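You operate a simulated robot arm through the tools that you are given. There is no shell and no other tool.

The job below is to be done with a simulated robot arm. You get a single attempt, and the scene is never put back.

Task
Fit the two castors from the stand on the dolly and latch them.

The check looks at the end state, three seconds after you hand in, the way a careful person would. Anything else that was tipped, shoved, dropped, spilled or broken makes it a failure.

Robot
A 6-joint arm with a two-finger gripper, fixed in place. Base frame: the origin is on the floor under the middle of its stand, x ahead of it, y to its left, z up; the work surface is at about z = 0.905. Units: m, degrees, N and s.
It reaches about 1.206 m from its shoulder. Its first joint turns from -166.0 to 166.0 degrees. Payload 2.45 kg.
The tool frame sits at the grasp point between the pads (the TCP): z along the fingers, y along the line on which they close. The tips reach 0.02 m beyond it. The gripper opens to 0.14 m; its body begins 0.168 m behind the TCP.
Orientation is that of the tool frame in the base frame, as a unit quaternion [x, y, z, w]. With the fingers straight down and closing along the base's y, the tool's x points along the base's -x, its y along +y and its z along -z.

Tools
- The arm moves only by the tool step_arm. Its arguments are lists of equal length, an entry for each row: "rot": the turn, a rotation vector about the base's x, y, z in degrees, a list of three; "offset": the shift along the base's x, y, z in m, a list of three; "fingers": the gripper command, from -1 (shut) to 1 (fully open), values between in proportion. In form: {"rot": [[ax, ay, az], ...], "offset": [[tx, ty, tz], ...], "fingers": [fingers, ...]}. A call has 1 to 20 rows; each row shifts and turns the commanded pose from where the row before left it. A row lasts 0.2 s, in which the tool goes at most 0.05 m and 8.6 degrees; a call with a longer step from one row to the next is refused whole, and so is a gripper value outside its range. A pose out of reach is approached as far as the arm can. The call stops where the force on the tool passes 40 N (or 10 N more than at its start, if that is more) or the arm is blocked; 0.2 s more then pass. The fingers move at their own pace (about 0.045 m/s each) and stop on an object; they squeeze with about 23 N. The grip force told is the motor's: it shows also when the fingers shut on nothing. Time passes only in rows, and 0.2 s behind the last, so rows that do not move let the fingers close. It gives the time, the measured TCP pose, the force on the tool (base axes), the opening and the grip force at its end, in the units of the frame above (readings bear some noise), with the torque about the TCP (base axes, N m) and any sound that the robot's microphone picked up.
- Cameras (640 x 400 px; columns grow to the right, rows downward): "scene" is fixed at [0.4137, -0.6412, 1.6632]; the picture's right is [0.96, -0.29, 0.00], its down [-0.14, -0.47, -0.87] and it looks along [0.25, 0.84, -0.49] (base axes); focal length 370 px, centre (320, 200). "wrist" rides on the gripper at [0.078, 0.011, -0.209] in the tool frame; the picture's right is [-0.14, 0.99, 0.00], its down [-0.92, -0.13, -0.37] and it looks along [-0.36, -0.05, 0.93] (tool axes); focal length 280 px, centre (320, 200). There is no depth. A picture from a camera that has moved, and an enlarged one, comes with that camera's place and axes in the base frame and with its lens. The place of the scene camera against the robot may be out by one fixed shift of up to 0.025 m in any direction.
- camera(camera): a new picture of that camera. It takes no simulated time.
- enlarge(camera, box): a new picture of the part [left, top, right, bottom] of that camera's present view, enlarged. It takes no simulated time.
- job_done(): hands the job in; it is judged then, once.

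Nothing tells you positions but the pictures and the camera data. Unless the task says otherwise, let go and move clear before handing in.

The tools are called as name(argument=value, ...) on one line, values as JSON. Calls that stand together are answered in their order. step_arm: Moves the arm, as the interface text tells. Its arguments: {"type":"object","properties":{"rot":{"type":"array","items":{"type":"array","items":{"type":"number"}}},"offset":{"type":"array","items":{"type":"array","items":{"type":"number"}}},"fingers":{"type":"array","items":{"type":"number"}}},"required":["rot","offset","fingers"]} The other tools are called the same way: camera (camera) takes a picture; enlarge (camera, box) takes an enlarged picture of a part of a camera's view; job_done () hands the job in.

At the start:

```text
t: 0.0
position: [0.6116, 0.1591, 1.2355]
tcp_rot: [0.0, 1.0, 0.0, 0.001]
wrist_force: [-0.6, 0.1, 0.0]
wrist_torque: [0.0, 0.03, 0.01]
finger_gap: 0.14
gripper_force: 0.1
```

scene: 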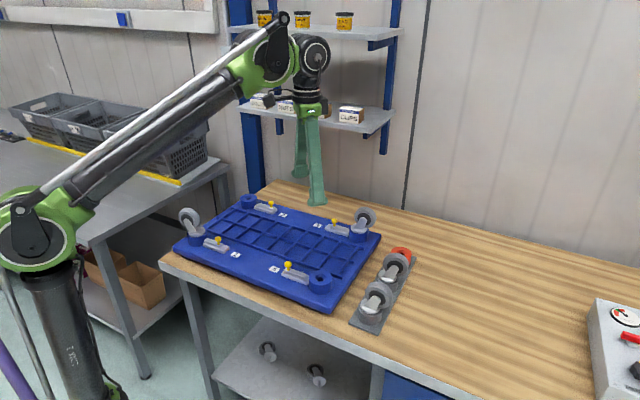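
wrist: 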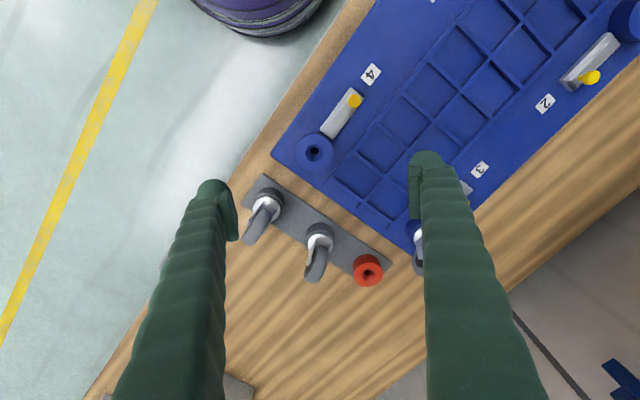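

I see a blue dolly upside down on the bench, with two castors already fitted and two empty corner sockets, plus a grey stand with two castors and a red item. I'll look closer before moving.

enlarge(camera="scene", box=[160, 170, 320, 270])

enlarge(camera="scene", box=[260, 180, 440, 340])

enlarge(camera="wrist", box=[220, 60, 440, 300])

enlarge(camera="wrist", box=[400, 0, 640, 200])

```text
4.00 times, centred on (240, 220) of scene
camera zoom: at [0.4137, -0.6412, 1.6632], right [0.96, -0.29, 0.0], down [-0.14, -0.47, -0.87], along [0.25, 0.84, -0.49], focal length 1480 px, centre (640, 120)
```

zoom: 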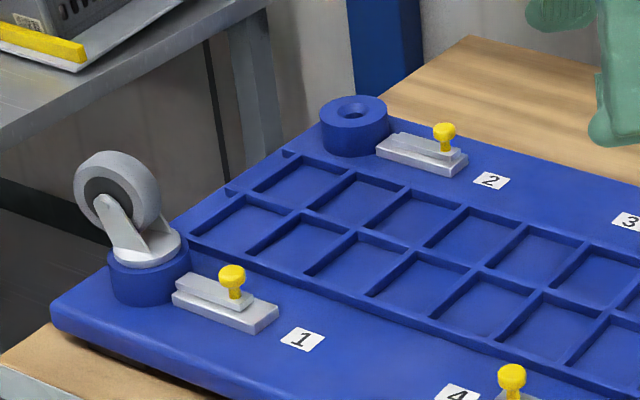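

```text
2.50 times, centred on (350, 260) of scene
camera zoom: at [0.4137, -0.6412, 1.6632], right [0.96, -0.29, 0.0], down [-0.14, -0.47, -0.87], along [0.25, 0.84, -0.49], focal length 925 px, centre (245, 50)
```

zoom: 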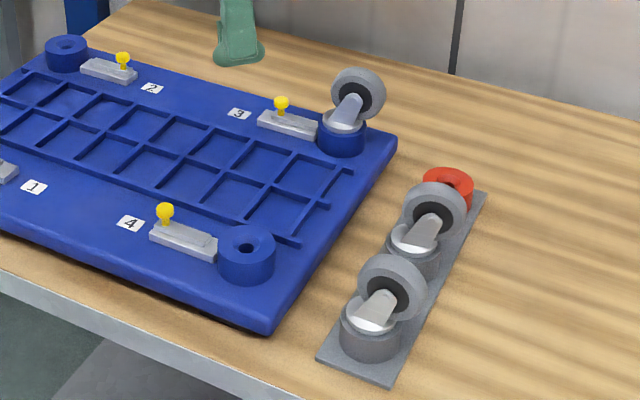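

```text
1.67 times, centred on (330, 180) of wrist
camera zoom: at [0.5332, 0.1695, 1.4433], right [0.14, 0.99, 0.0], down [0.92, -0.13, 0.37], along [0.37, -0.05, -0.93], focal length 467 px, centre (303, 233)
```

zoom: 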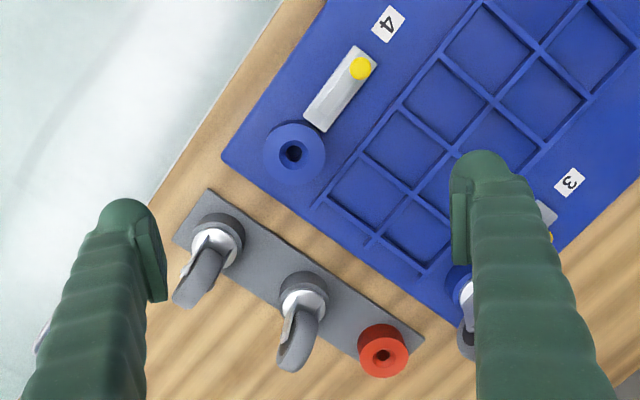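

```text
2.00 times, centred on (520, 100) of wrist
camera zoom: at [0.5332, 0.1695, 1.4433], right [0.14, 0.99, 0.0], down [0.92, -0.13, 0.37], along [0.37, -0.05, -0.93], focal length 561 px, centre (-80, 400)
```

zoom: 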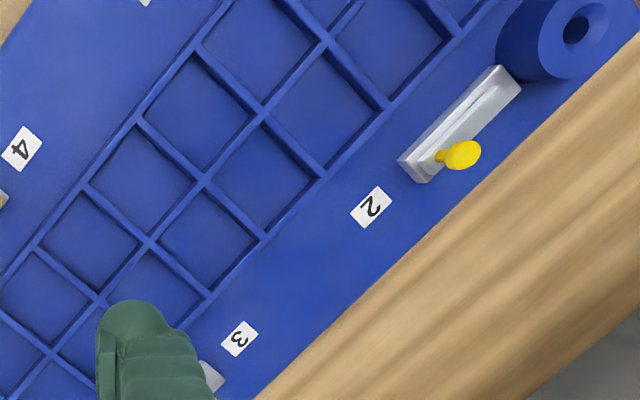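

Sockets 2 and 4 on the dolly are empty, while 1 and 3 hold castors. The stand carries castors at roughly (0.72, 0.05) and (0.80, 0.13). I'll move the wrist camera for closer views to triangulate positions.

step_arm(rot=[[0, 0, 0], [0, 0, 0], [0, 0, 0]], offset=[[0.01, -0.04, -0.02], [0.01, -0.04, -0.02], [0.0, -0.02, -0.02]], fingers=[1, 1, 1])

camera(camera="wrist")

enlarge(camera="wrist", box=[220, 60, 420, 260])

```text
t: 0.8
position: [0.6331, 0.06, 1.1734]
tcp_rot: [-0.001, 1.0, 0.0, 0.001]
wrist_force: [0.4, -0.5, 0.6]
wrist_torque: [0.01, 0.02, 0.03]
finger_gap: 0.1402
gripper_force: 0.1
```

```text
taken
camera wrist: at [0.5534, 0.0696, 1.3825], right [0.14, 0.99, 0.0], down [0.92, -0.13, 0.37], along [0.37, -0.05, -0.93], focal length 280 px, centre (320, 200)
```

wrist: 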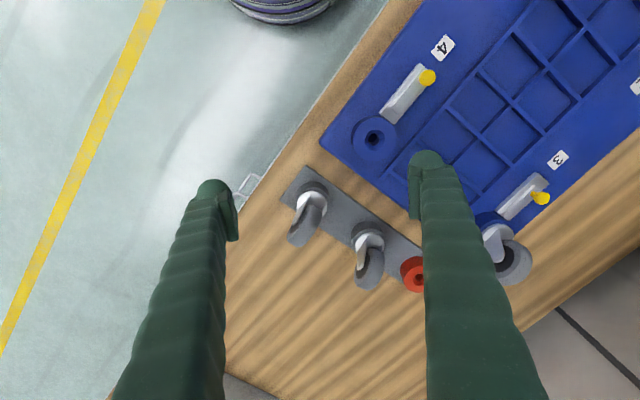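

```text
2.00 times, centred on (320, 160) of wrist
camera zoom: at [0.5534, 0.0696, 1.3825], right [0.14, 0.99, 0.0], down [0.92, -0.13, 0.37], along [0.37, -0.05, -0.93], focal length 561 px, centre (320, 280)
```

zoom: 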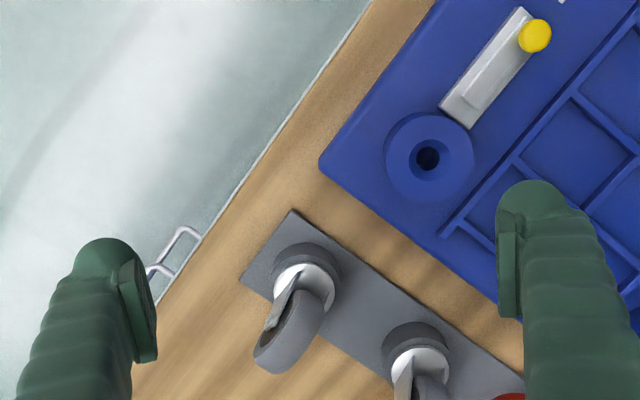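

The castors sit with silver discs on grey holders, and the wheels trail off to one side. I'll tilt the wrist to see their side profile and heights.

step_arm(rot=[[0, -8, 0], [0, -8, 0], [0, -8, 0], [0, -8, 0], [0, -8, 0]], offset=[[-0.01, 0, 0], [-0.01, 0, 0], [-0.01, 0, -0.01], [-0.01, 0, -0.02], [-0.01, 0, -0.02]], fingers=[1, 1, 1, 1, 1])

camera(camera="wrist")

enlarge(camera="wrist", box=[220, 160, 420, 360])

camera(camera="scene")

```text
t: 2.0
position: [0.5826, 0.0589, 1.1257]
tcp_rot: [0.0, 0.939, 0.0, 0.343]
wrist_force: [-0.3, -0.2, 0.1]
wrist_torque: [-0.03, 0.03, -0.02]
finger_gap: 0.1401
gripper_force: 0.0
```

```text
taken
camera wrist: at [0.3877, 0.0697, 1.2334], right [0.1, 0.99, 0.09], down [0.47, -0.13, 0.88], along [0.88, -0.05, -0.47], focal length 280 px, centre (320, 200)
```

wrist: 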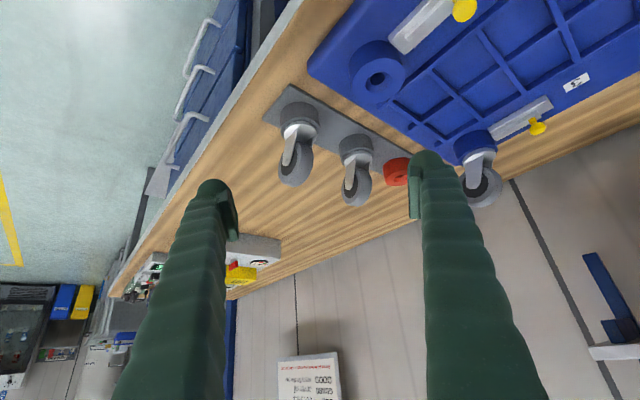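

```text
2.00 times, centred on (320, 260) of wrist
camera zoom: at [0.3877, 0.0697, 1.2334], right [0.1, 0.99, 0.09], down [0.47, -0.13, 0.88], along [0.88, -0.05, -0.47], focal length 561 px, centre (320, 80)
```

zoom: 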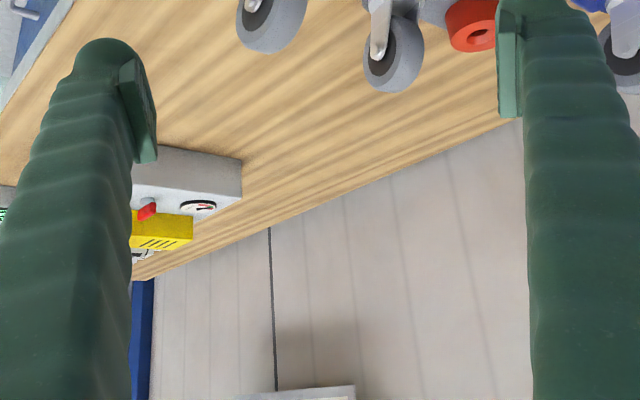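

```text
taken
```

scene: 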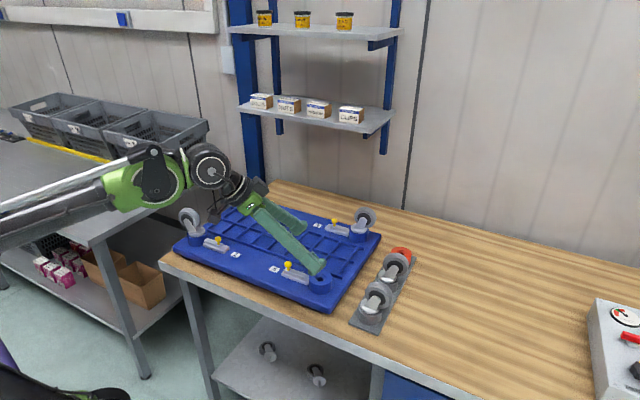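

The view is inverted but useful. I'll enlarge on the castors, the sockets and the latches.

enlarge(camera="wrist", box=[260, 80, 420, 220])

enlarge(camera="wrist", box=[330, 0, 490, 110])

enlarge(camera="wrist", box=[440, 70, 600, 210])

enlarge(camera="scene", box=[340, 240, 420, 340])

enlarge(camera="scene", box=[310, 195, 390, 250])

enlarge(camera="scene", box=[170, 195, 250, 260])

```text
2.86 times, centred on (340, 150) of wrist
camera zoom: at [0.3877, 0.0697, 1.2334], right [0.1, 0.99, 0.09], down [0.47, -0.13, 0.88], along [0.88, -0.05, -0.47], focal length 801 px, centre (263, 343)
```

zoom: 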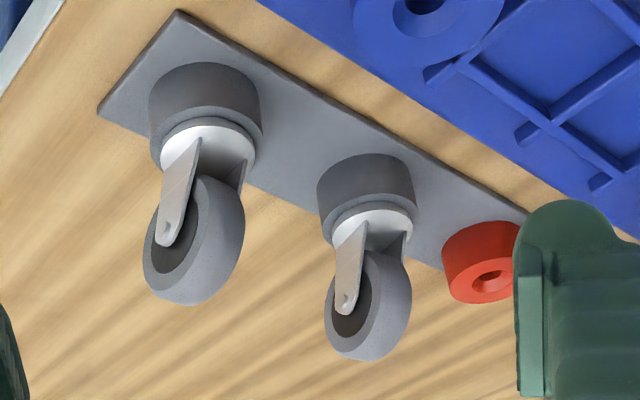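

```text
3.64 times, centred on (410, 55) of wrist
camera zoom: at [0.3877, 0.0697, 1.2334], right [0.1, 0.99, 0.09], down [0.47, -0.13, 0.88], along [0.88, -0.05, -0.47], focal length 1020 px, centre (-7, 727)
```

zoom: 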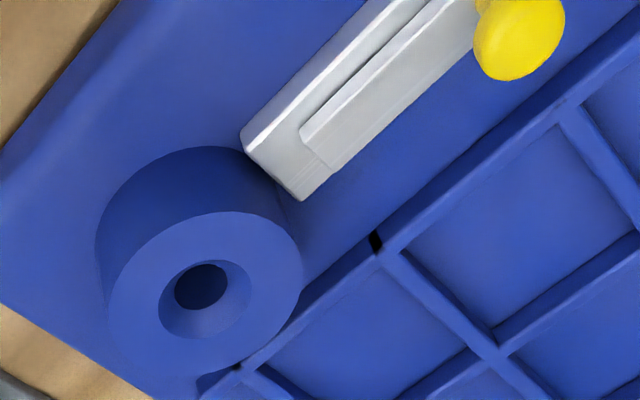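

```text
2.86 times, centred on (520, 140) of wrist
camera zoom: at [0.3877, 0.0697, 1.2334], right [0.1, 0.99, 0.09], down [0.47, -0.13, 0.88], along [0.88, -0.05, -0.47], focal length 801 px, centre (-251, 371)
```

zoom: 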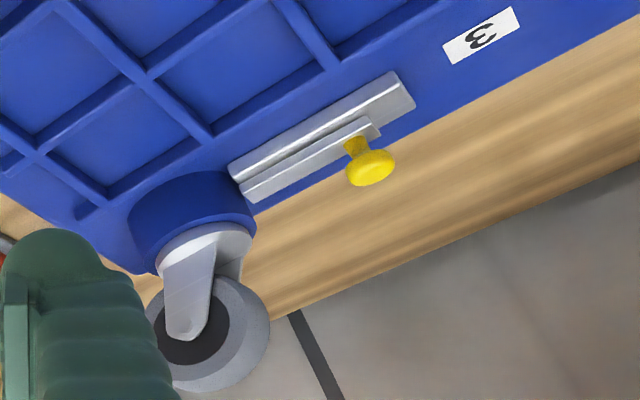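

```text
4.00 times, centred on (380, 290) of scene
camera zoom: at [0.4137, -0.6412, 1.6632], right [0.96, -0.29, 0.0], down [-0.14, -0.47, -0.87], along [0.25, 0.84, -0.49], focal length 1480 px, centre (80, -160)
```

zoom: 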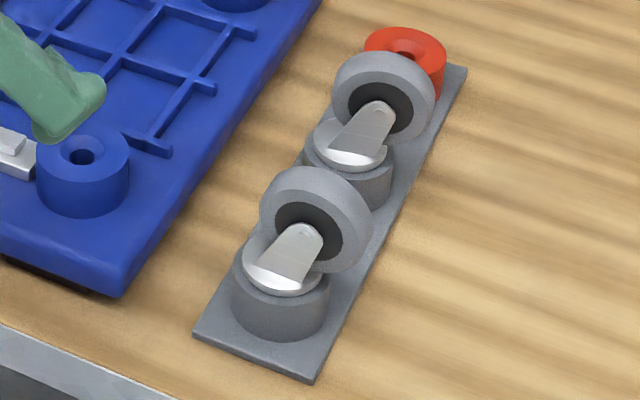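

```text
7.27 times, centred on (350, 222) of scene
camera zoom: at [0.4137, -0.6412, 1.6632], right [0.96, -0.29, 0.0], down [-0.14, -0.47, -0.87], along [0.25, 0.84, -0.49], focal length 2691 px, centre (102, 36)
```

zoom: 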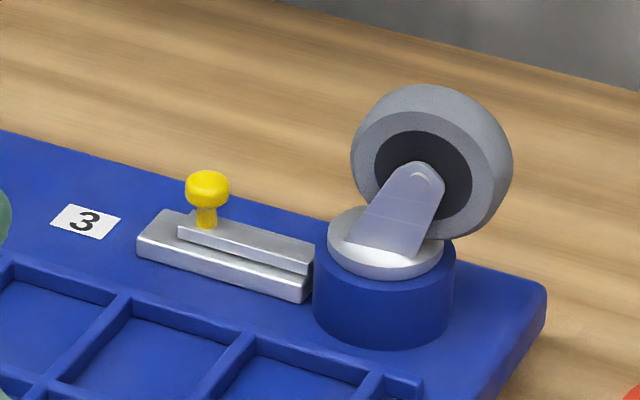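

```text
6.15 times, centred on (210, 228) of scene
camera zoom: at [0.4137, -0.6412, 1.6632], right [0.96, -0.29, 0.0], down [-0.14, -0.47, -0.87], along [0.25, 0.84, -0.49], focal length 2277 px, centre (997, 31)
```

zoom: 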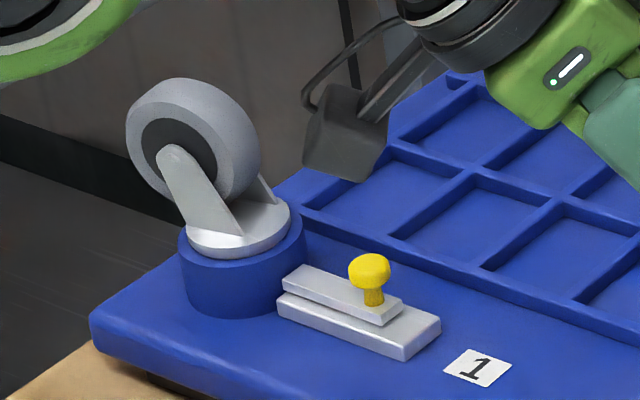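

Latched slides (1 and 3) sit flush against their sockets, and the open ones (2 and 4) are pulled back. Next I'll put the camera straight above the stand, looking vertically, to get accurate positions and fork directions.

step_arm(rot=[[0, 7.7, 0], [0, 7.7, 0], [0, 7.7, 0], [0, 7.7, 0], [0, 7.7, 0], [0, 7.7, 0], [0, 7.7, 0], [0, 7.6, 0]], offset=[[0.005, 0, 0.02], [0.015, 0, 0.02], [0.02, 0.003, 0.005], [0.025, 0.003, 0], [0.025, 0.003, 0], [0.025, 0.003, 0], [0.025, 0.003, 0], [0.023, 0.005, 0]], fingers=[1, 1, 1, 1, 1, 1, 1, 1])

camera(camera="wrist")

enlarge(camera="wrist", box=[240, 100, 400, 300])

```text
t: 3.8
position: [0.7397, 0.0763, 1.1681]
tcp_rot: [0.002, 0.989, 0.0, -0.145]
wrist_force: [13.4, 39.2, -88.9]
wrist_torque: [-9.95, 0.71, -1.29]
finger_gap: 0.1402
gripper_force: 0.1
stopped in row 8: the force on the tool passed its limit at 329 N (the readings are from after the stop); the commanded pose is now the measured one
```

```text
taken
camera wrist: at [0.7243, 0.0871, 1.3893], right [0.14, 0.99, -0.04], down [0.99, -0.13, 0.09], along [0.08, -0.05, -1.0], focal length 280 px, centre (320, 200)
```

wrist: 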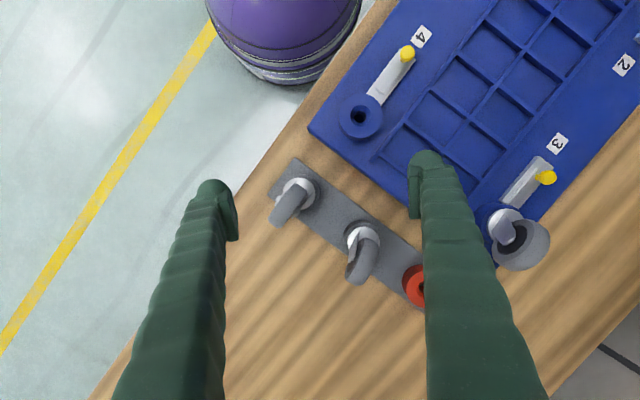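

```text
2.00 times, centred on (320, 200) of wrist
camera zoom: at [0.7243, 0.0871, 1.3893], right [0.14, 0.99, -0.04], down [0.99, -0.13, 0.09], along [0.08, -0.05, -1.0], focal length 561 px, centre (320, 200)
```

zoom: 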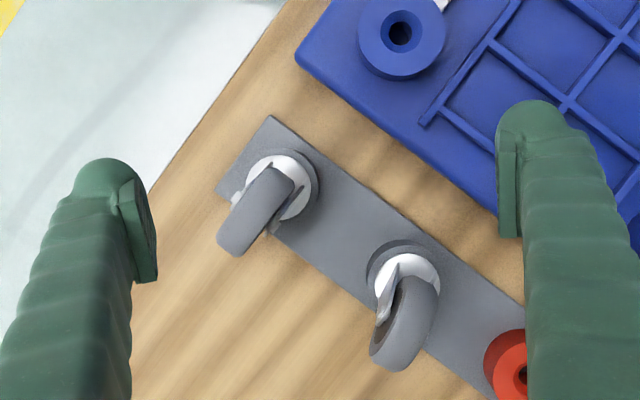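

The last row stopped on a big contact force, so I'll check the scene for what touched.

camera(camera="scene")

enlarge(camera="scene", box=[200, 0, 440, 220])

```text
taken
```

scene: 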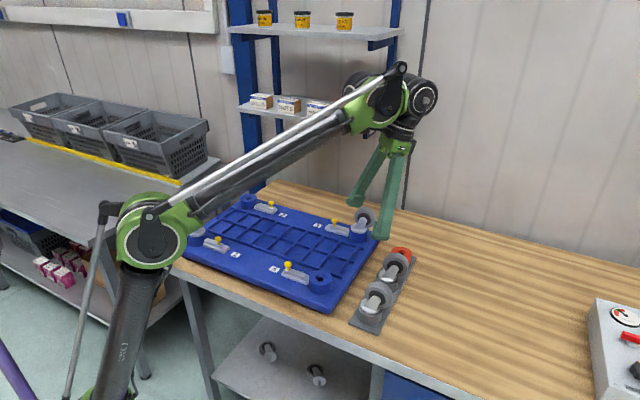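

```text
1.82 times, centred on (320, 110) of scene
camera zoom: at [0.4137, -0.6412, 1.6632], right [0.96, -0.29, 0.0], down [-0.14, -0.47, -0.87], along [0.25, 0.84, -0.49], focal length 673 px, centre (320, 364)
```

zoom: 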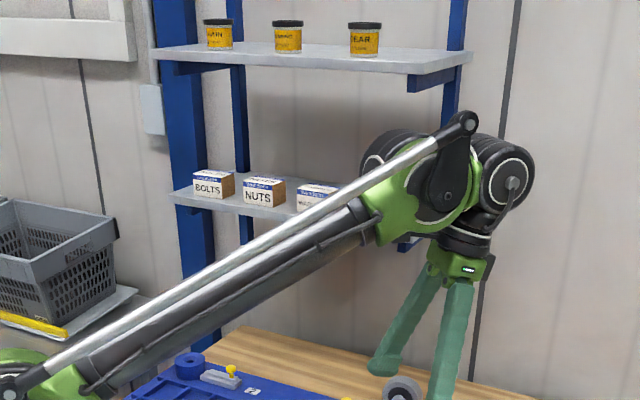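

It looks like the wrist folded against its own forearm, since nothing on the bench was touched. I'll back off to the straight-down orientation.

step_arm(rot=[[0, -8, 0], [0, -8.4, 0]], offset=[[0, 0, 0.0], [0, 0, 0.0]], fingers=[1, 1])

enlarge(camera="wrist", box=[240, 60, 400, 260])

camera(camera="scene")

```text
t: 4.3
position: [0.7389, 0.0775, 1.1669]
tcp_rot: [0.001, 1.0, -0.001, -0.004]
wrist_force: [0.6, -0.2, -0.3]
wrist_torque: [-0.02, 0.14, 0.02]
finger_gap: 0.14
gripper_force: 0.1
```

```text
2.00 times, centred on (320, 160) of wrist
camera zoom: at [0.6628, 0.0869, 1.3758], right [0.14, 0.99, 0.0], down [0.92, -0.13, 0.36], along [0.36, -0.05, -0.93], focal length 561 px, centre (320, 280)
```

zoom: 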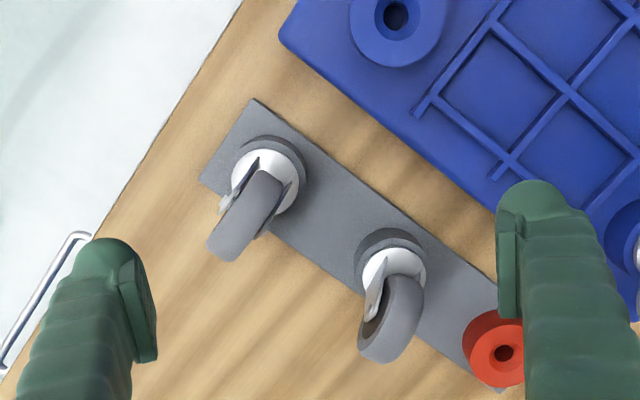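

```text
taken
```

scene: 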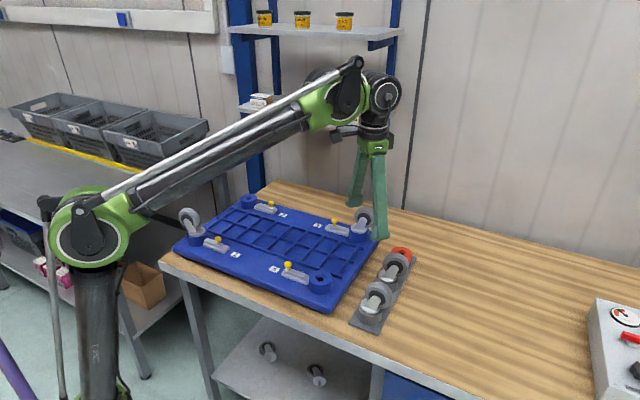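

Nothing on the bench moved. My height estimates from the pictures disagree slightly with the stated bench height, so I'll close the fingers and gently touch bare bench at about (0.92, -0.03) to fix z.

step_arm(rot=[[0, 0, 0], [0, 0, 0], [0, 0, 0], [0, 0, 0], [0, 0, 0], [0, 0, 0], [0, 0, 0], [0, 0, 0], [0, 0, 0], [0, 0, 0]], offset=[[0.036, -0.022, 0], [0.036, -0.022, 0], [0.036, -0.022, 0], [0.036, -0.022, 0], [0.037, -0.02, 0], [0, 0, -0.04], [0, 0, -0.04], [0, 0, -0.04], [0, 0, -0.04], [0, 0, -0.02]], fingers=[-1, -1, -1, -1, -1, -1, -1, -1, -1, -1])

camera(camera="wrist")

camera(camera="scene")

```text
t: 6.5
position: [0.9204, -0.032, 0.9863]
tcp_rot: [0.0, 1.0, 0.0, -0.004]
wrist_force: [-0.9, -0.2, -0.3]
wrist_torque: [0.02, -0.05, -0.02]
finger_gap: 0.0
gripper_force: 23.3
```

```text
taken
camera wrist: at [0.8437, -0.0216, 1.1951], right [0.14, 0.99, 0.0], down [0.92, -0.13, 0.36], along [0.36, -0.05, -0.93], focal length 280 px, centre (320, 200)
```

wrist: 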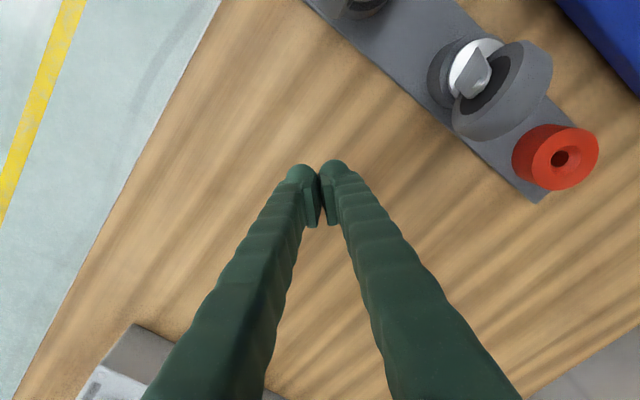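

```text
taken
```

scene: 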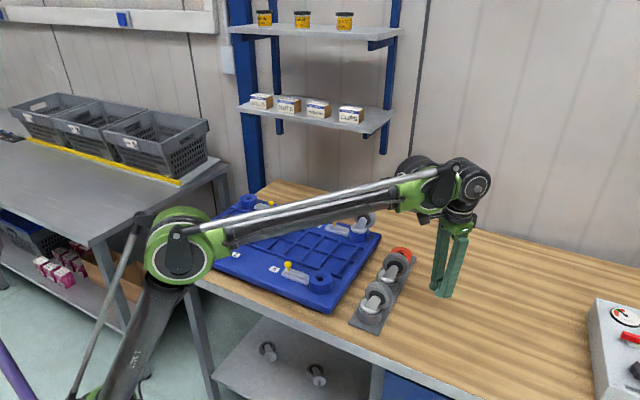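

The fingers are shut over bare bench. I'll lower slowly until they touch.

step_arm(rot=[[0, 0, 0], [0, 0, 0], [0, 0, 0], [0, 0, 0], [0, 0, 0], [0, 0, 0], [0, 0, 0], [0, 0, 0], [0, 0, 0], [0, 0, 0], [0, 0, 0], [0, 0, 0], [0, 0, 0], [0, 0, 0], [0, 0, 0], [0, 0, 0], [0, 0, 0], [0, 0, 0], [0, 0, 0], [0, 0, 0]], offset=[[0, 0, -0.015], [0, 0, -0.015], [0, 0, -0.01], [0, 0, -0.005], [0, 0, -0.005], [0, 0, -0.004], [0, 0, -0.004], [0, 0, -0.004], [0, 0, -0.004], [0, 0, -0.004], [0, 0, -0.004], [0, 0, -0.004], [0, 0, -0.004], [0, 0, -0.004], [0, 0, -0.004], [0, 0, -0.004], [0, 0, -0.004], [0, 0, -0.004], [0, 0, -0.004], [0, 0, -0.004]], fingers=[-1, -1, -1, -1, -1, -1, -1, -1, -1, -1, -1, -1, -1, -1, -1, -1, -1, -1, -1, -1])

```text
t: 10.9
position: [0.9202, -0.0318, 0.8791]
tcp_rot: [0.001, 1.0, 0.0, -0.003]
wrist_force: [0.2, 1.0, 17.4]
wrist_torque: [0.03, -0.06, 0.0]
finger_gap: 0.0002
gripper_force: 29.5
stopped in row 20: the force on the tool passed its limit at 42 N (the readings are from after the stop); the commanded pose is now the measured one
```

The bench surface is at about z ≈ 0.860, lower than stated but matching the pictures. Castor A's disc is near (0.748, 0.029, 0.905), with its wheel centre near (0.762, 0.013, 0.957). I'll lift, turn the gripper across the wheel and look from above it.

step_arm(rot=[[0, 0, 0], [0, 0, 0], [0, 0, 0], [0, 0, 0], [0, 0, 0], [0, 0, -7], [0, 0, -7], [0, 0, -7], [0, 0, -7], [0, 0, -7], [0, 0, -7]], offset=[[0, 0, 0.04], [0, 0, 0.045], [0, 0, 0.045], [0, 0, 0.045], [0, 0, 0.045], [-0.0275, 0.009, 0], [-0.0275, 0.009, 0], [-0.0275, 0.009, 0], [-0.0275, 0.009, 0], [-0.0275, 0.009, 0], [-0.0275, 0.009, 0]], fingers=[-1, -1, -1, -1, -1, 0.286, 0.286, 0.286, 0.286, 0.286, 0.286])

camera(camera="wrist")

enlarge(camera="wrist", box=[260, 140, 380, 260])

camera(camera="scene")

```text
t: 13.3
position: [0.7572, 0.021, 1.098]
tcp_rot: [0.36, 0.933, 0.001, -0.003]
wrist_force: [-0.4, -0.2, -0.4]
wrist_torque: [0.01, 0.08, 0.02]
finger_gap: 0.0899
gripper_force: 0.0
```

```text
taken
camera wrist: at [0.7067, 0.0809, 1.3067], right [0.77, 0.64, 0.0], down [0.6, -0.71, 0.36], along [0.23, -0.28, -0.93], focal length 280 px, centre (320, 200)
```

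wrist: 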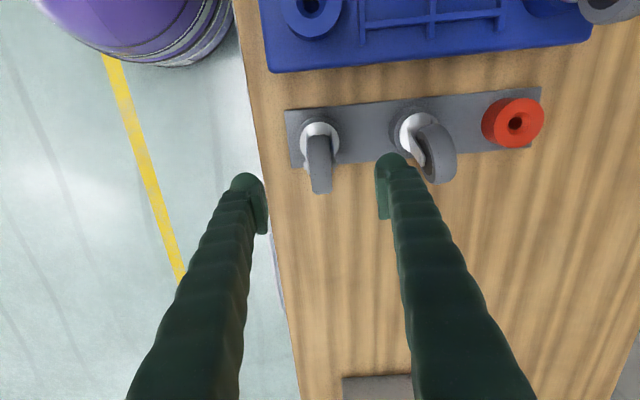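

```text
3.33 times, centred on (320, 200) of wrist
camera zoom: at [0.7067, 0.0809, 1.3067], right [0.77, 0.64, 0.0], down [0.6, -0.71, 0.36], along [0.23, -0.28, -0.93], focal length 935 px, centre (320, 200)
```

zoom: 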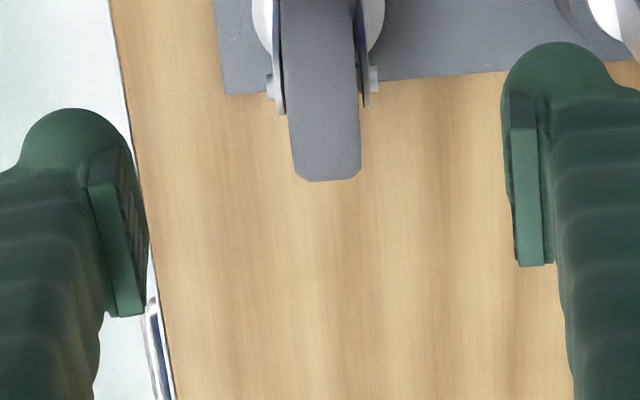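

```text
taken
```

scene: 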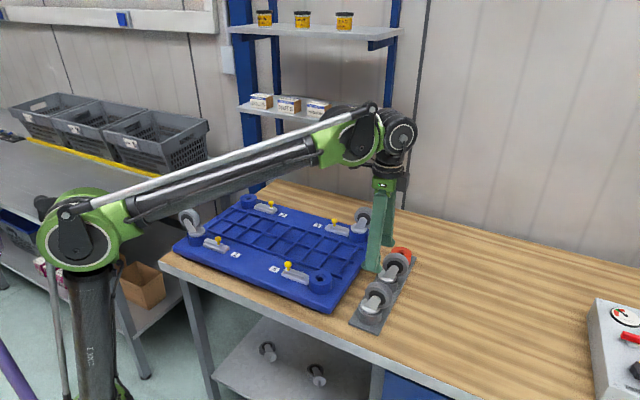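

The castor's wheel normal is about 2° off the gripper's closing line, and the axle bolts stick out on both fork legs. I'll zoom in on the fork shape to pick a grip below the bolts.

enlarge(camera="scene", box=[352, 270, 408, 330])

enlarge(camera="wrist", box=[285, 105, 365, 205])

enlarge(camera="wrist", box=[370, 90, 480, 200])

```text
6.67 times, centred on (380, 300) of scene
camera zoom: at [0.4137, -0.6412, 1.6632], right [0.96, -0.29, 0.0], down [-0.14, -0.47, -0.87], along [0.25, 0.84, -0.49], focal length 2466 px, centre (-80, -467)
```

zoom: 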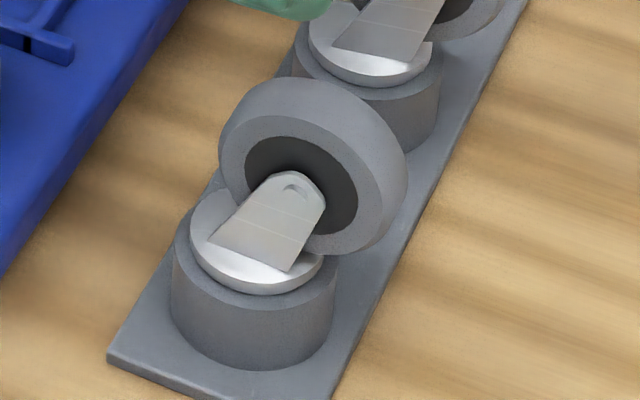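

```text
4.00 times, centred on (325, 155) of wrist
camera zoom: at [0.7067, 0.0809, 1.3067], right [0.77, 0.64, 0.0], down [0.6, -0.71, 0.36], along [0.23, -0.28, -0.93], focal length 1122 px, centre (300, 380)
```

zoom: 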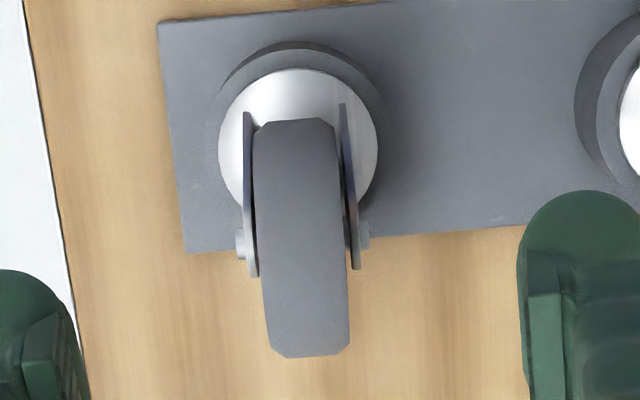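

```text
3.64 times, centred on (425, 145) of wrist
camera zoom: at [0.7067, 0.0809, 1.3067], right [0.77, 0.64, 0.0], down [0.6, -0.71, 0.36], along [0.23, -0.28, -0.93], focal length 1020 px, centre (-62, 400)
```

zoom: 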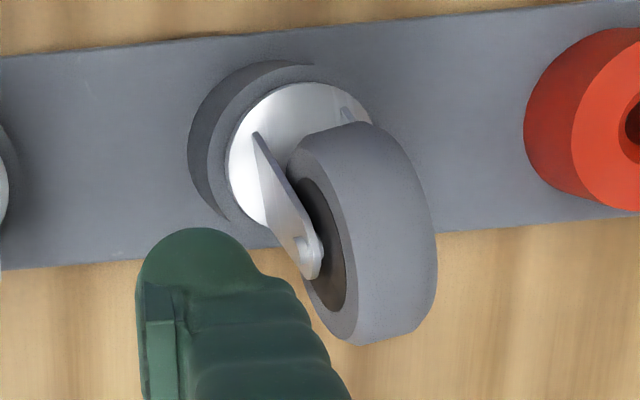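

Castor A's disc centre is about (0.749, 0.028), top z ≈ 0.903; its trail points toward about -45°, and the axle bolts are at z ≈ 0.957. I'll grip the fork legs just above the disc and below the bolts, starting with a partial descent and a check.

step_arm(rot=[[0, 0, -3.2], [0, 0, 0], [0, 0, 0], [0, 0, 0], [0, 0, 0]], offset=[[-0.002, 0.001, 0], [0, 0, -0.03], [0, 0, -0.04], [0, 0, -0.03], [0, 0, -0.015]], fingers=[0.07, 0.07, 0.07, 0.07, 0.07])

camera(camera="wrist")

enlarge(camera="wrist", box=[260, 120, 400, 240])

enlarge(camera="scene", box=[330, 220, 430, 330])

```text
t: 14.5
position: [0.7534, 0.0236, 0.983]
tcp_rot: [0.386, 0.923, 0.001, -0.003]
wrist_force: [-0.1, -0.4, -0.1]
wrist_torque: [0.0, 0.02, 0.0]
finger_gap: 0.0749
gripper_force: 0.1
```

```text
taken
camera wrist: at [0.7079, 0.0847, 1.1921], right [0.8, 0.6, 0.0], down [0.56, -0.75, 0.36], along [0.22, -0.29, -0.93], focal length 280 px, centre (320, 200)
```

wrist: 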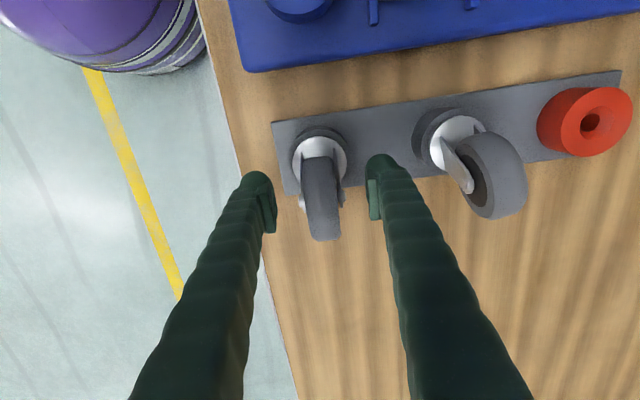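

```text
3.33 times, centred on (330, 180) of wrist
camera zoom: at [0.7079, 0.0847, 1.1921], right [0.8, 0.6, 0.0], down [0.56, -0.75, 0.36], along [0.22, -0.29, -0.93], focal length 935 px, centre (287, 267)
```

zoom: 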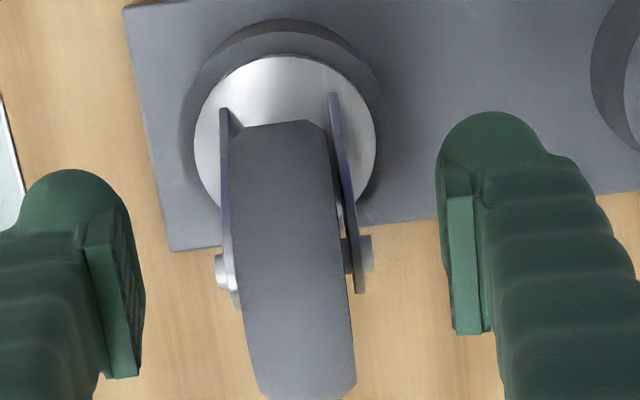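

```text
3.64 times, centred on (380, 275) of scene
camera zoom: at [0.4137, -0.6412, 1.6632], right [0.96, -0.29, 0.0], down [-0.14, -0.47, -0.87], along [0.25, 0.84, -0.49], focal length 1345 px, centre (102, -73)
```

zoom: 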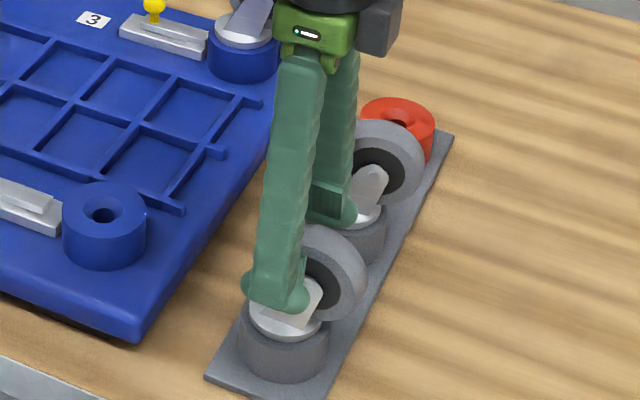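

The gripper is well centred on the fork and aligned with it. I'll go down to grip height.

step_arm(rot=[[0, 0, 0], [0, 0, 0], [0, 0, 0], [0, 0, 0]], offset=[[0.002, -0.002, -0.02], [0, 0, -0.015], [0, 0, -0.012], [0, 0, -0.007]], fingers=[0.07, 0.07, 0.07, 0.07])

enlarge(camera="wrist", box=[260, 120, 400, 260])

enlarge(camera="scene", box=[345, 250, 415, 335])

```text
t: 15.5
position: [0.7556, 0.0204, 0.9287]
tcp_rot: [0.386, 0.923, 0.002, -0.003]
wrist_force: [1.2, 0.7, -0.6]
wrist_torque: [0.03, 0.0, 0.01]
finger_gap: 0.075
gripper_force: 0.0
```

```text
2.86 times, centred on (330, 190) of wrist
camera zoom: at [0.7091, 0.083, 1.1384], right [0.8, 0.6, 0.0], down [0.56, -0.75, 0.36], along [0.22, -0.29, -0.93], focal length 801 px, centre (291, 229)
```

zoom: 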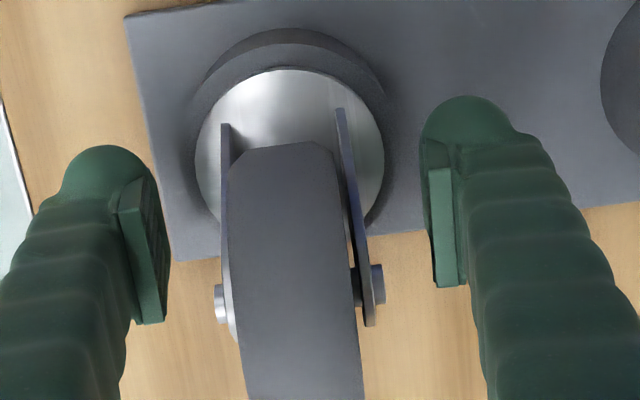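

```text
4.71 times, centred on (380, 292) of scene
camera zoom: at [0.4137, -0.6412, 1.6632], right [0.96, -0.29, 0.0], down [-0.14, -0.47, -0.87], along [0.25, 0.84, -0.49], focal length 1741 px, centre (38, -235)
```

zoom: 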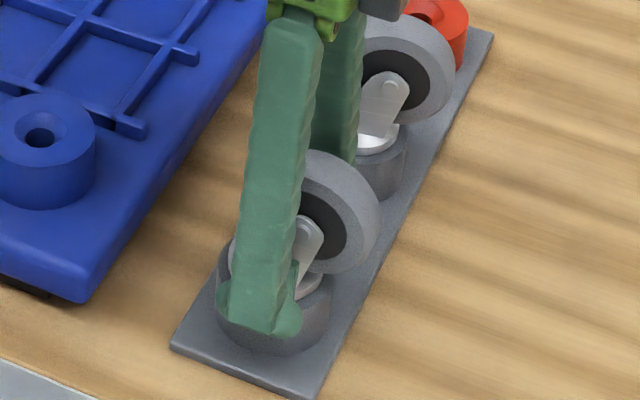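

The pads sit beside the fork legs, clear of the bolts. Closing now.

step_arm(rot=[[0, 0, 0], [0, 0, 0], [0, 0, 0], [0, 0, 0], [0, 0, 0], [0, 0, 0]], offset=[[0, 0, 0], [0, 0, 0], [0, 0, 0], [0, 0, 0], [0, 0, 0], [0, 0, 0]], fingers=[-1, -1, -1, -1, -1, -1])

enlarge(camera="wrist", box=[260, 120, 400, 260])

enlarge(camera="scene", box=[345, 250, 415, 335])

```text
t: 16.2
position: [0.7542, 0.0212, 0.9352]
tcp_rot: [0.385, 0.923, 0.002, -0.001]
wrist_force: [5.5, 1.6, 69.0]
wrist_torque: [0.74, 0.01, -0.04]
finger_gap: 0.0374
gripper_force: 17.0
stopped in row 3: the force on the tool passed its limit at 48 N (the readings are from after the stop); the commanded pose is now the measured one
```

```text
2.86 times, centred on (330, 190) of wrist
camera zoom: at [0.7079, 0.0833, 1.1434], right [0.8, 0.6, 0.0], down [0.56, -0.75, 0.36], along [0.22, -0.29, -0.93], focal length 801 px, centre (291, 229)
```

zoom: 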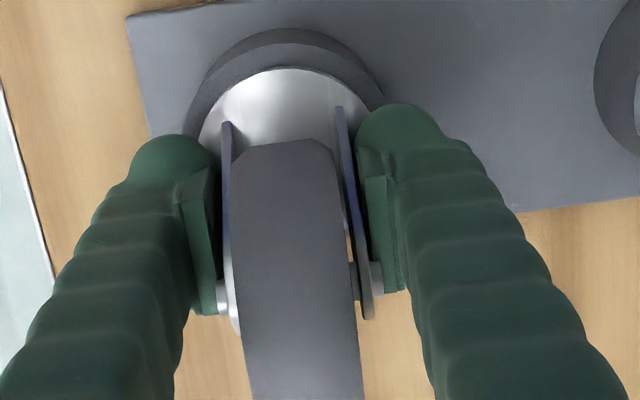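

```text
4.71 times, centred on (380, 292) of scene
camera zoom: at [0.4137, -0.6412, 1.6632], right [0.96, -0.29, 0.0], down [-0.14, -0.47, -0.87], along [0.25, 0.84, -0.49], focal length 1741 px, centre (38, -235)
```

zoom: 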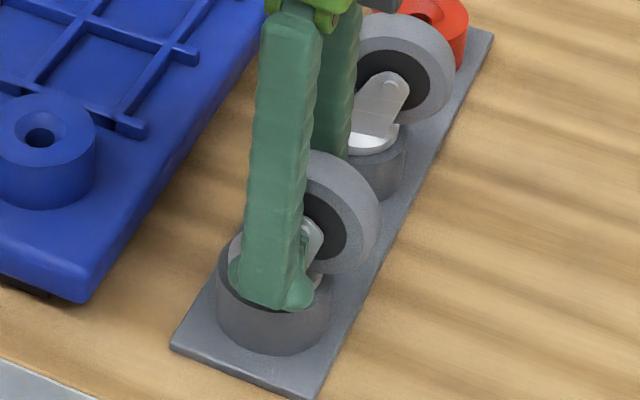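

The fingertips rode onto the disc rim while closing, so the disc top is about 1 cm higher than I estimated. I'll open slightly, raise a few millimetres and close again.

step_arm(rot=[[0, 0, 0], [0, 0, 0], [0, 0, 0]], offset=[[0, 0, 0.003], [0, 0, 0.002], [0.001, -0.001, 0]], fingers=[-0.25, -0.25, -0.25])

enlarge(camera="wrist", box=[260, 120, 400, 260])

enlarge(camera="scene", box=[355, 270, 405, 320])

```text
t: 17.0
position: [0.757, 0.0208, 0.9363]
tcp_rot: [0.386, 0.923, 0.001, -0.002]
wrist_force: [0.0, -0.8, 0.4]
wrist_torque: [-0.01, -0.01, 0.04]
finger_gap: 0.0524
gripper_force: 0.1
```

```text
2.86 times, centred on (330, 190) of wrist
camera zoom: at [0.7104, 0.0821, 1.1444], right [0.8, 0.6, 0.0], down [0.56, -0.75, 0.36], along [0.22, -0.29, -0.93], focal length 801 px, centre (291, 229)
```

zoom: 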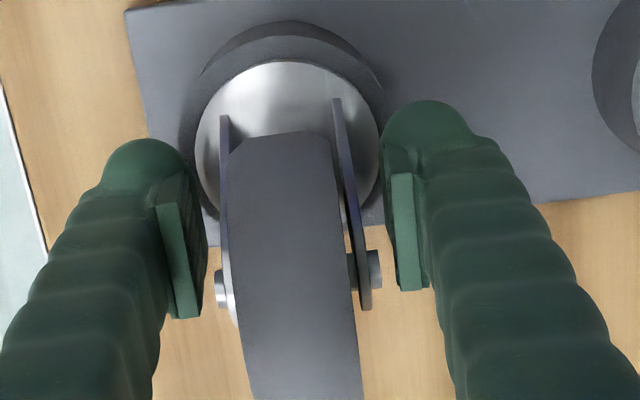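

```text
8.00 times, centred on (380, 295) of scene
camera zoom: at [0.4137, -0.6412, 1.6632], right [0.96, -0.29, 0.0], down [-0.14, -0.47, -0.87], along [0.25, 0.84, -0.49], focal length 2960 px, centre (-160, -560)
```

zoom: 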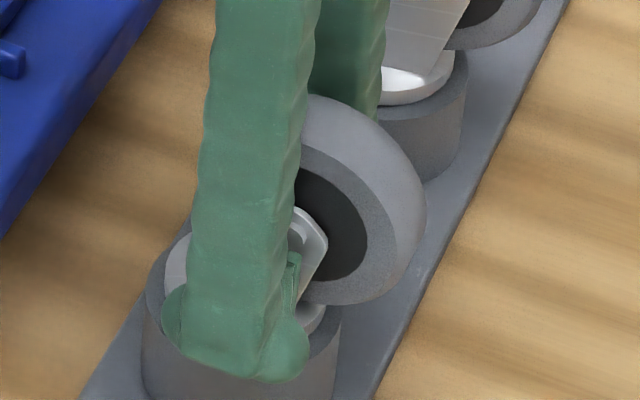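

step_arm(rot=[[0, 0, 0], [0, 0, 0], [0, 0, 0], [0, 0, 0], [0, 0, 0]], offset=[[0, 0, 0.004], [0, 0, 0], [0, 0, 0], [0, 0, 0], [0, 0, 0]], fingers=[-0.25, -1, -1, -1, -1])

enlarge(camera="wrist", box=[260, 120, 400, 260])

enlarge(camera="scene", box=[355, 270, 405, 320])

```text
t: 18.2
position: [0.758, 0.0204, 0.9392]
tcp_rot: [0.385, 0.923, 0.002, -0.002]
wrist_force: [0.3, -0.4, -0.5]
wrist_torque: [-0.02, 0.0, 0.03]
finger_gap: 0.0353
gripper_force: 23.0
```

```text
2.86 times, centred on (330, 190) of wrist
camera zoom: at [0.7105, 0.0823, 1.1488], right [0.8, 0.6, 0.0], down [0.56, -0.75, 0.36], along [0.22, -0.29, -0.93], focal length 801 px, centre (291, 229)
```

zoom: 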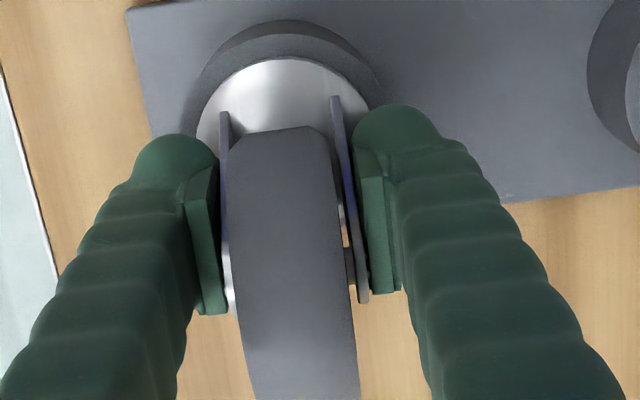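

```text
8.00 times, centred on (380, 295) of scene
camera zoom: at [0.4137, -0.6412, 1.6632], right [0.96, -0.29, 0.0], down [-0.14, -0.47, -0.87], along [0.25, 0.84, -0.49], focal length 2960 px, centre (-160, -560)
```

zoom: 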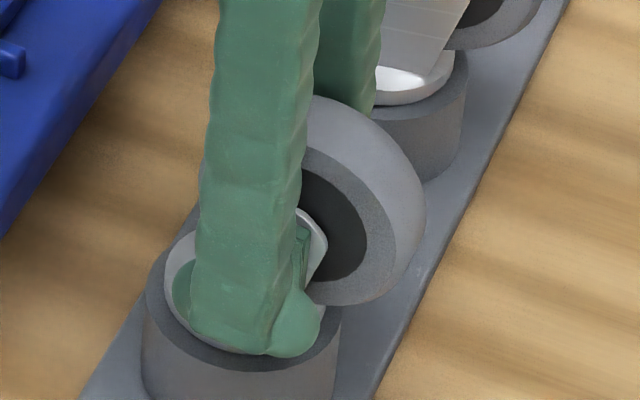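

The fork legs are gripped with a gap of 35 mm and no side load. I'll lift straight up slowly.

step_arm(rot=[[0, 0, 0], [0, 0, 0], [0, 0, 0], [0, 0, 0]], offset=[[0, 0, 0.005], [0, 0, 0.01], [0, 0, 0.01], [0, 0, 0.01]], fingers=[-1, -1, -1, -1])

camera(camera="wrist")

enlarge(camera="scene", box=[345, 240, 415, 335])

```text
t: 19.2
position: [0.7579, 0.0208, 0.975]
tcp_rot: [0.385, 0.923, 0.003, -0.002]
wrist_force: [0.4, 0.4, -4.9]
wrist_torque: [0.03, 0.01, -0.02]
finger_gap: 0.0351
gripper_force: 23.1
```

```text
taken
camera wrist: at [0.7109, 0.082, 1.1838], right [0.8, 0.6, 0.0], down [0.56, -0.75, 0.36], along [0.22, -0.29, -0.93], focal length 280 px, centre (320, 200)
```

wrist: 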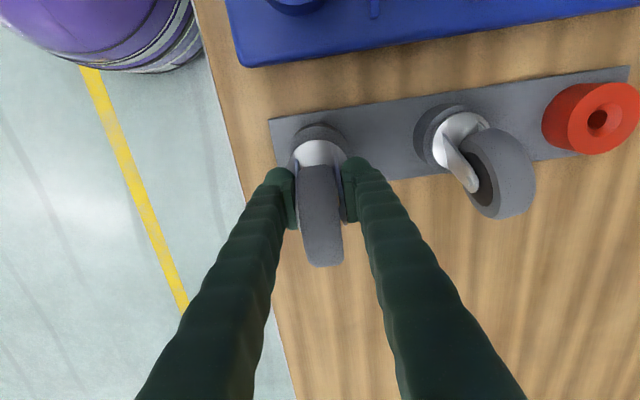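

```text
4.21 times, centred on (380, 288) of scene
camera zoom: at [0.4137, -0.6412, 1.6632], right [0.96, -0.29, 0.0], down [-0.14, -0.47, -0.87], along [0.25, 0.84, -0.49], focal length 1558 px, centre (67, -168)
```

zoom: 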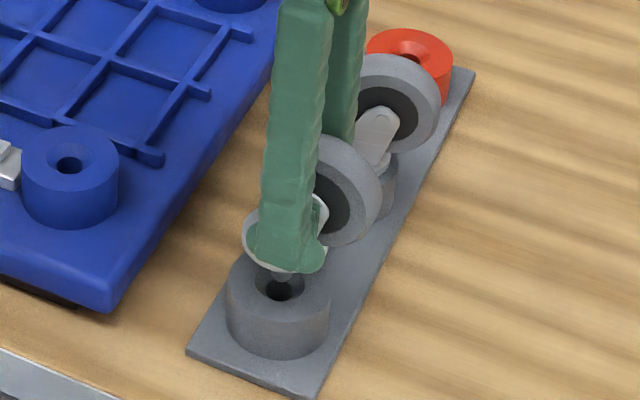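

The castor is out of its holder, with the stem clear and about 0.5 kg of load. I'll raise it and shift to a spot where the empty holder and socket 4 are both in view, to measure their relative offset.

step_arm(rot=[[0, 0, 0], [0, 0, 0], [0, 0, 0], [0, 0, 0], [0, 0, 0], [0, 0, 0]], offset=[[0, 0, 0.03], [0, 0, 0.035], [-0.03, 0.0, 0], [-0.03, 0.005, 0], [-0.03, 0.005, 0], [-0.025, 0.005, 0]], fingers=[-1, -1, -1, -1, -1, -1])

camera(camera="wrist")

enlarge(camera="wrist", box=[340, 0, 520, 120])

enlarge(camera="wrist", box=[360, 100, 520, 240])

enlarge(camera="scene", box=[260, 200, 420, 335])

```text
t: 20.6
position: [0.6424, 0.0349, 1.0389]
tcp_rot: [0.386, 0.923, 0.002, -0.002]
wrist_force: [0.5, -0.1, -4.3]
wrist_torque: [0.01, 0.08, 0.02]
finger_gap: 0.0352
gripper_force: 23.1
```

```text
taken
camera wrist: at [0.5956, 0.0969, 1.2485], right [0.8, 0.6, 0.0], down [0.56, -0.75, 0.36], along [0.22, -0.29, -0.93], focal length 280 px, centre (320, 200)
```

wrist: 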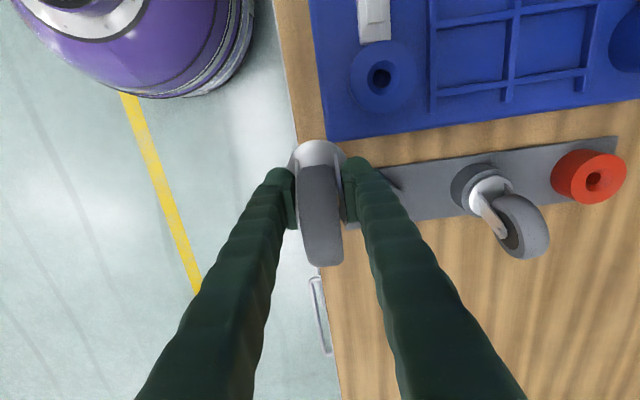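

```text
3.33 times, centred on (430, 60) of wrist
camera zoom: at [0.5956, 0.0969, 1.2485], right [0.8, 0.6, 0.0], down [0.56, -0.75, 0.36], along [0.22, -0.29, -0.93], focal length 935 px, centre (-47, 667)
```

zoom: 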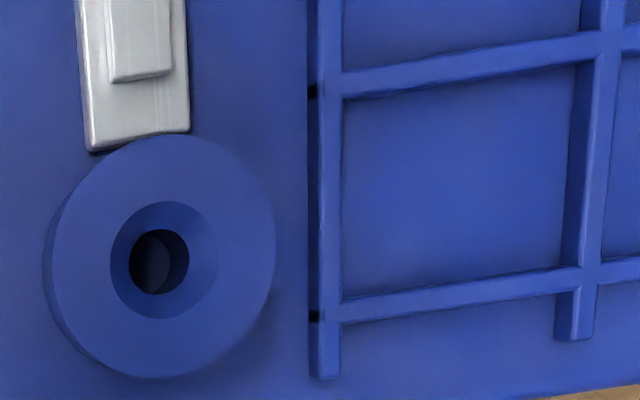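

```text
2.86 times, centred on (440, 170) of wrist
camera zoom: at [0.5956, 0.0969, 1.2485], right [0.8, 0.6, 0.0], down [0.56, -0.75, 0.36], along [0.22, -0.29, -0.93], focal length 801 px, centre (-23, 286)
```

zoom: 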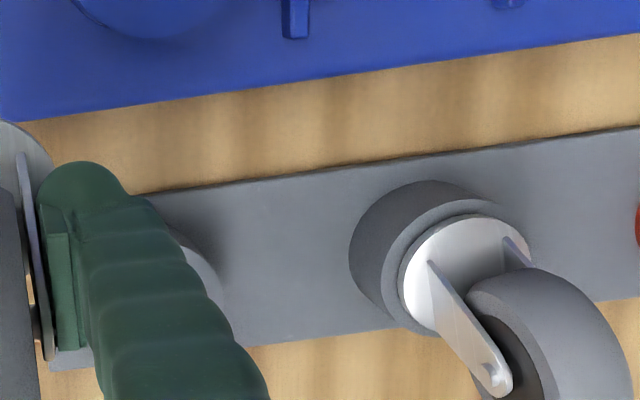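

```text
2.96 times, centred on (340, 268) of scene
camera zoom: at [0.4137, -0.6412, 1.6632], right [0.96, -0.29, 0.0], down [-0.14, -0.47, -0.87], along [0.25, 0.84, -0.49], focal length 1096 px, centre (261, 0)
```

zoom: 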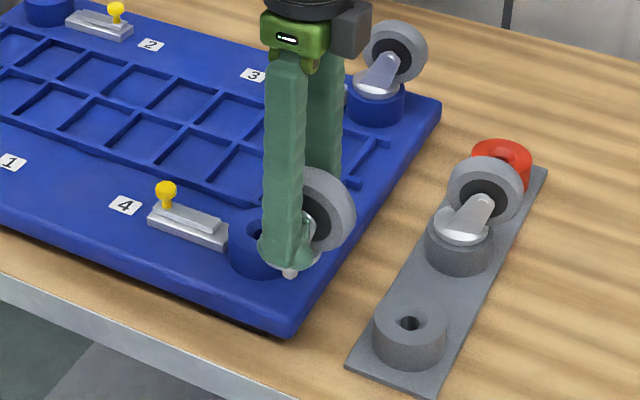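

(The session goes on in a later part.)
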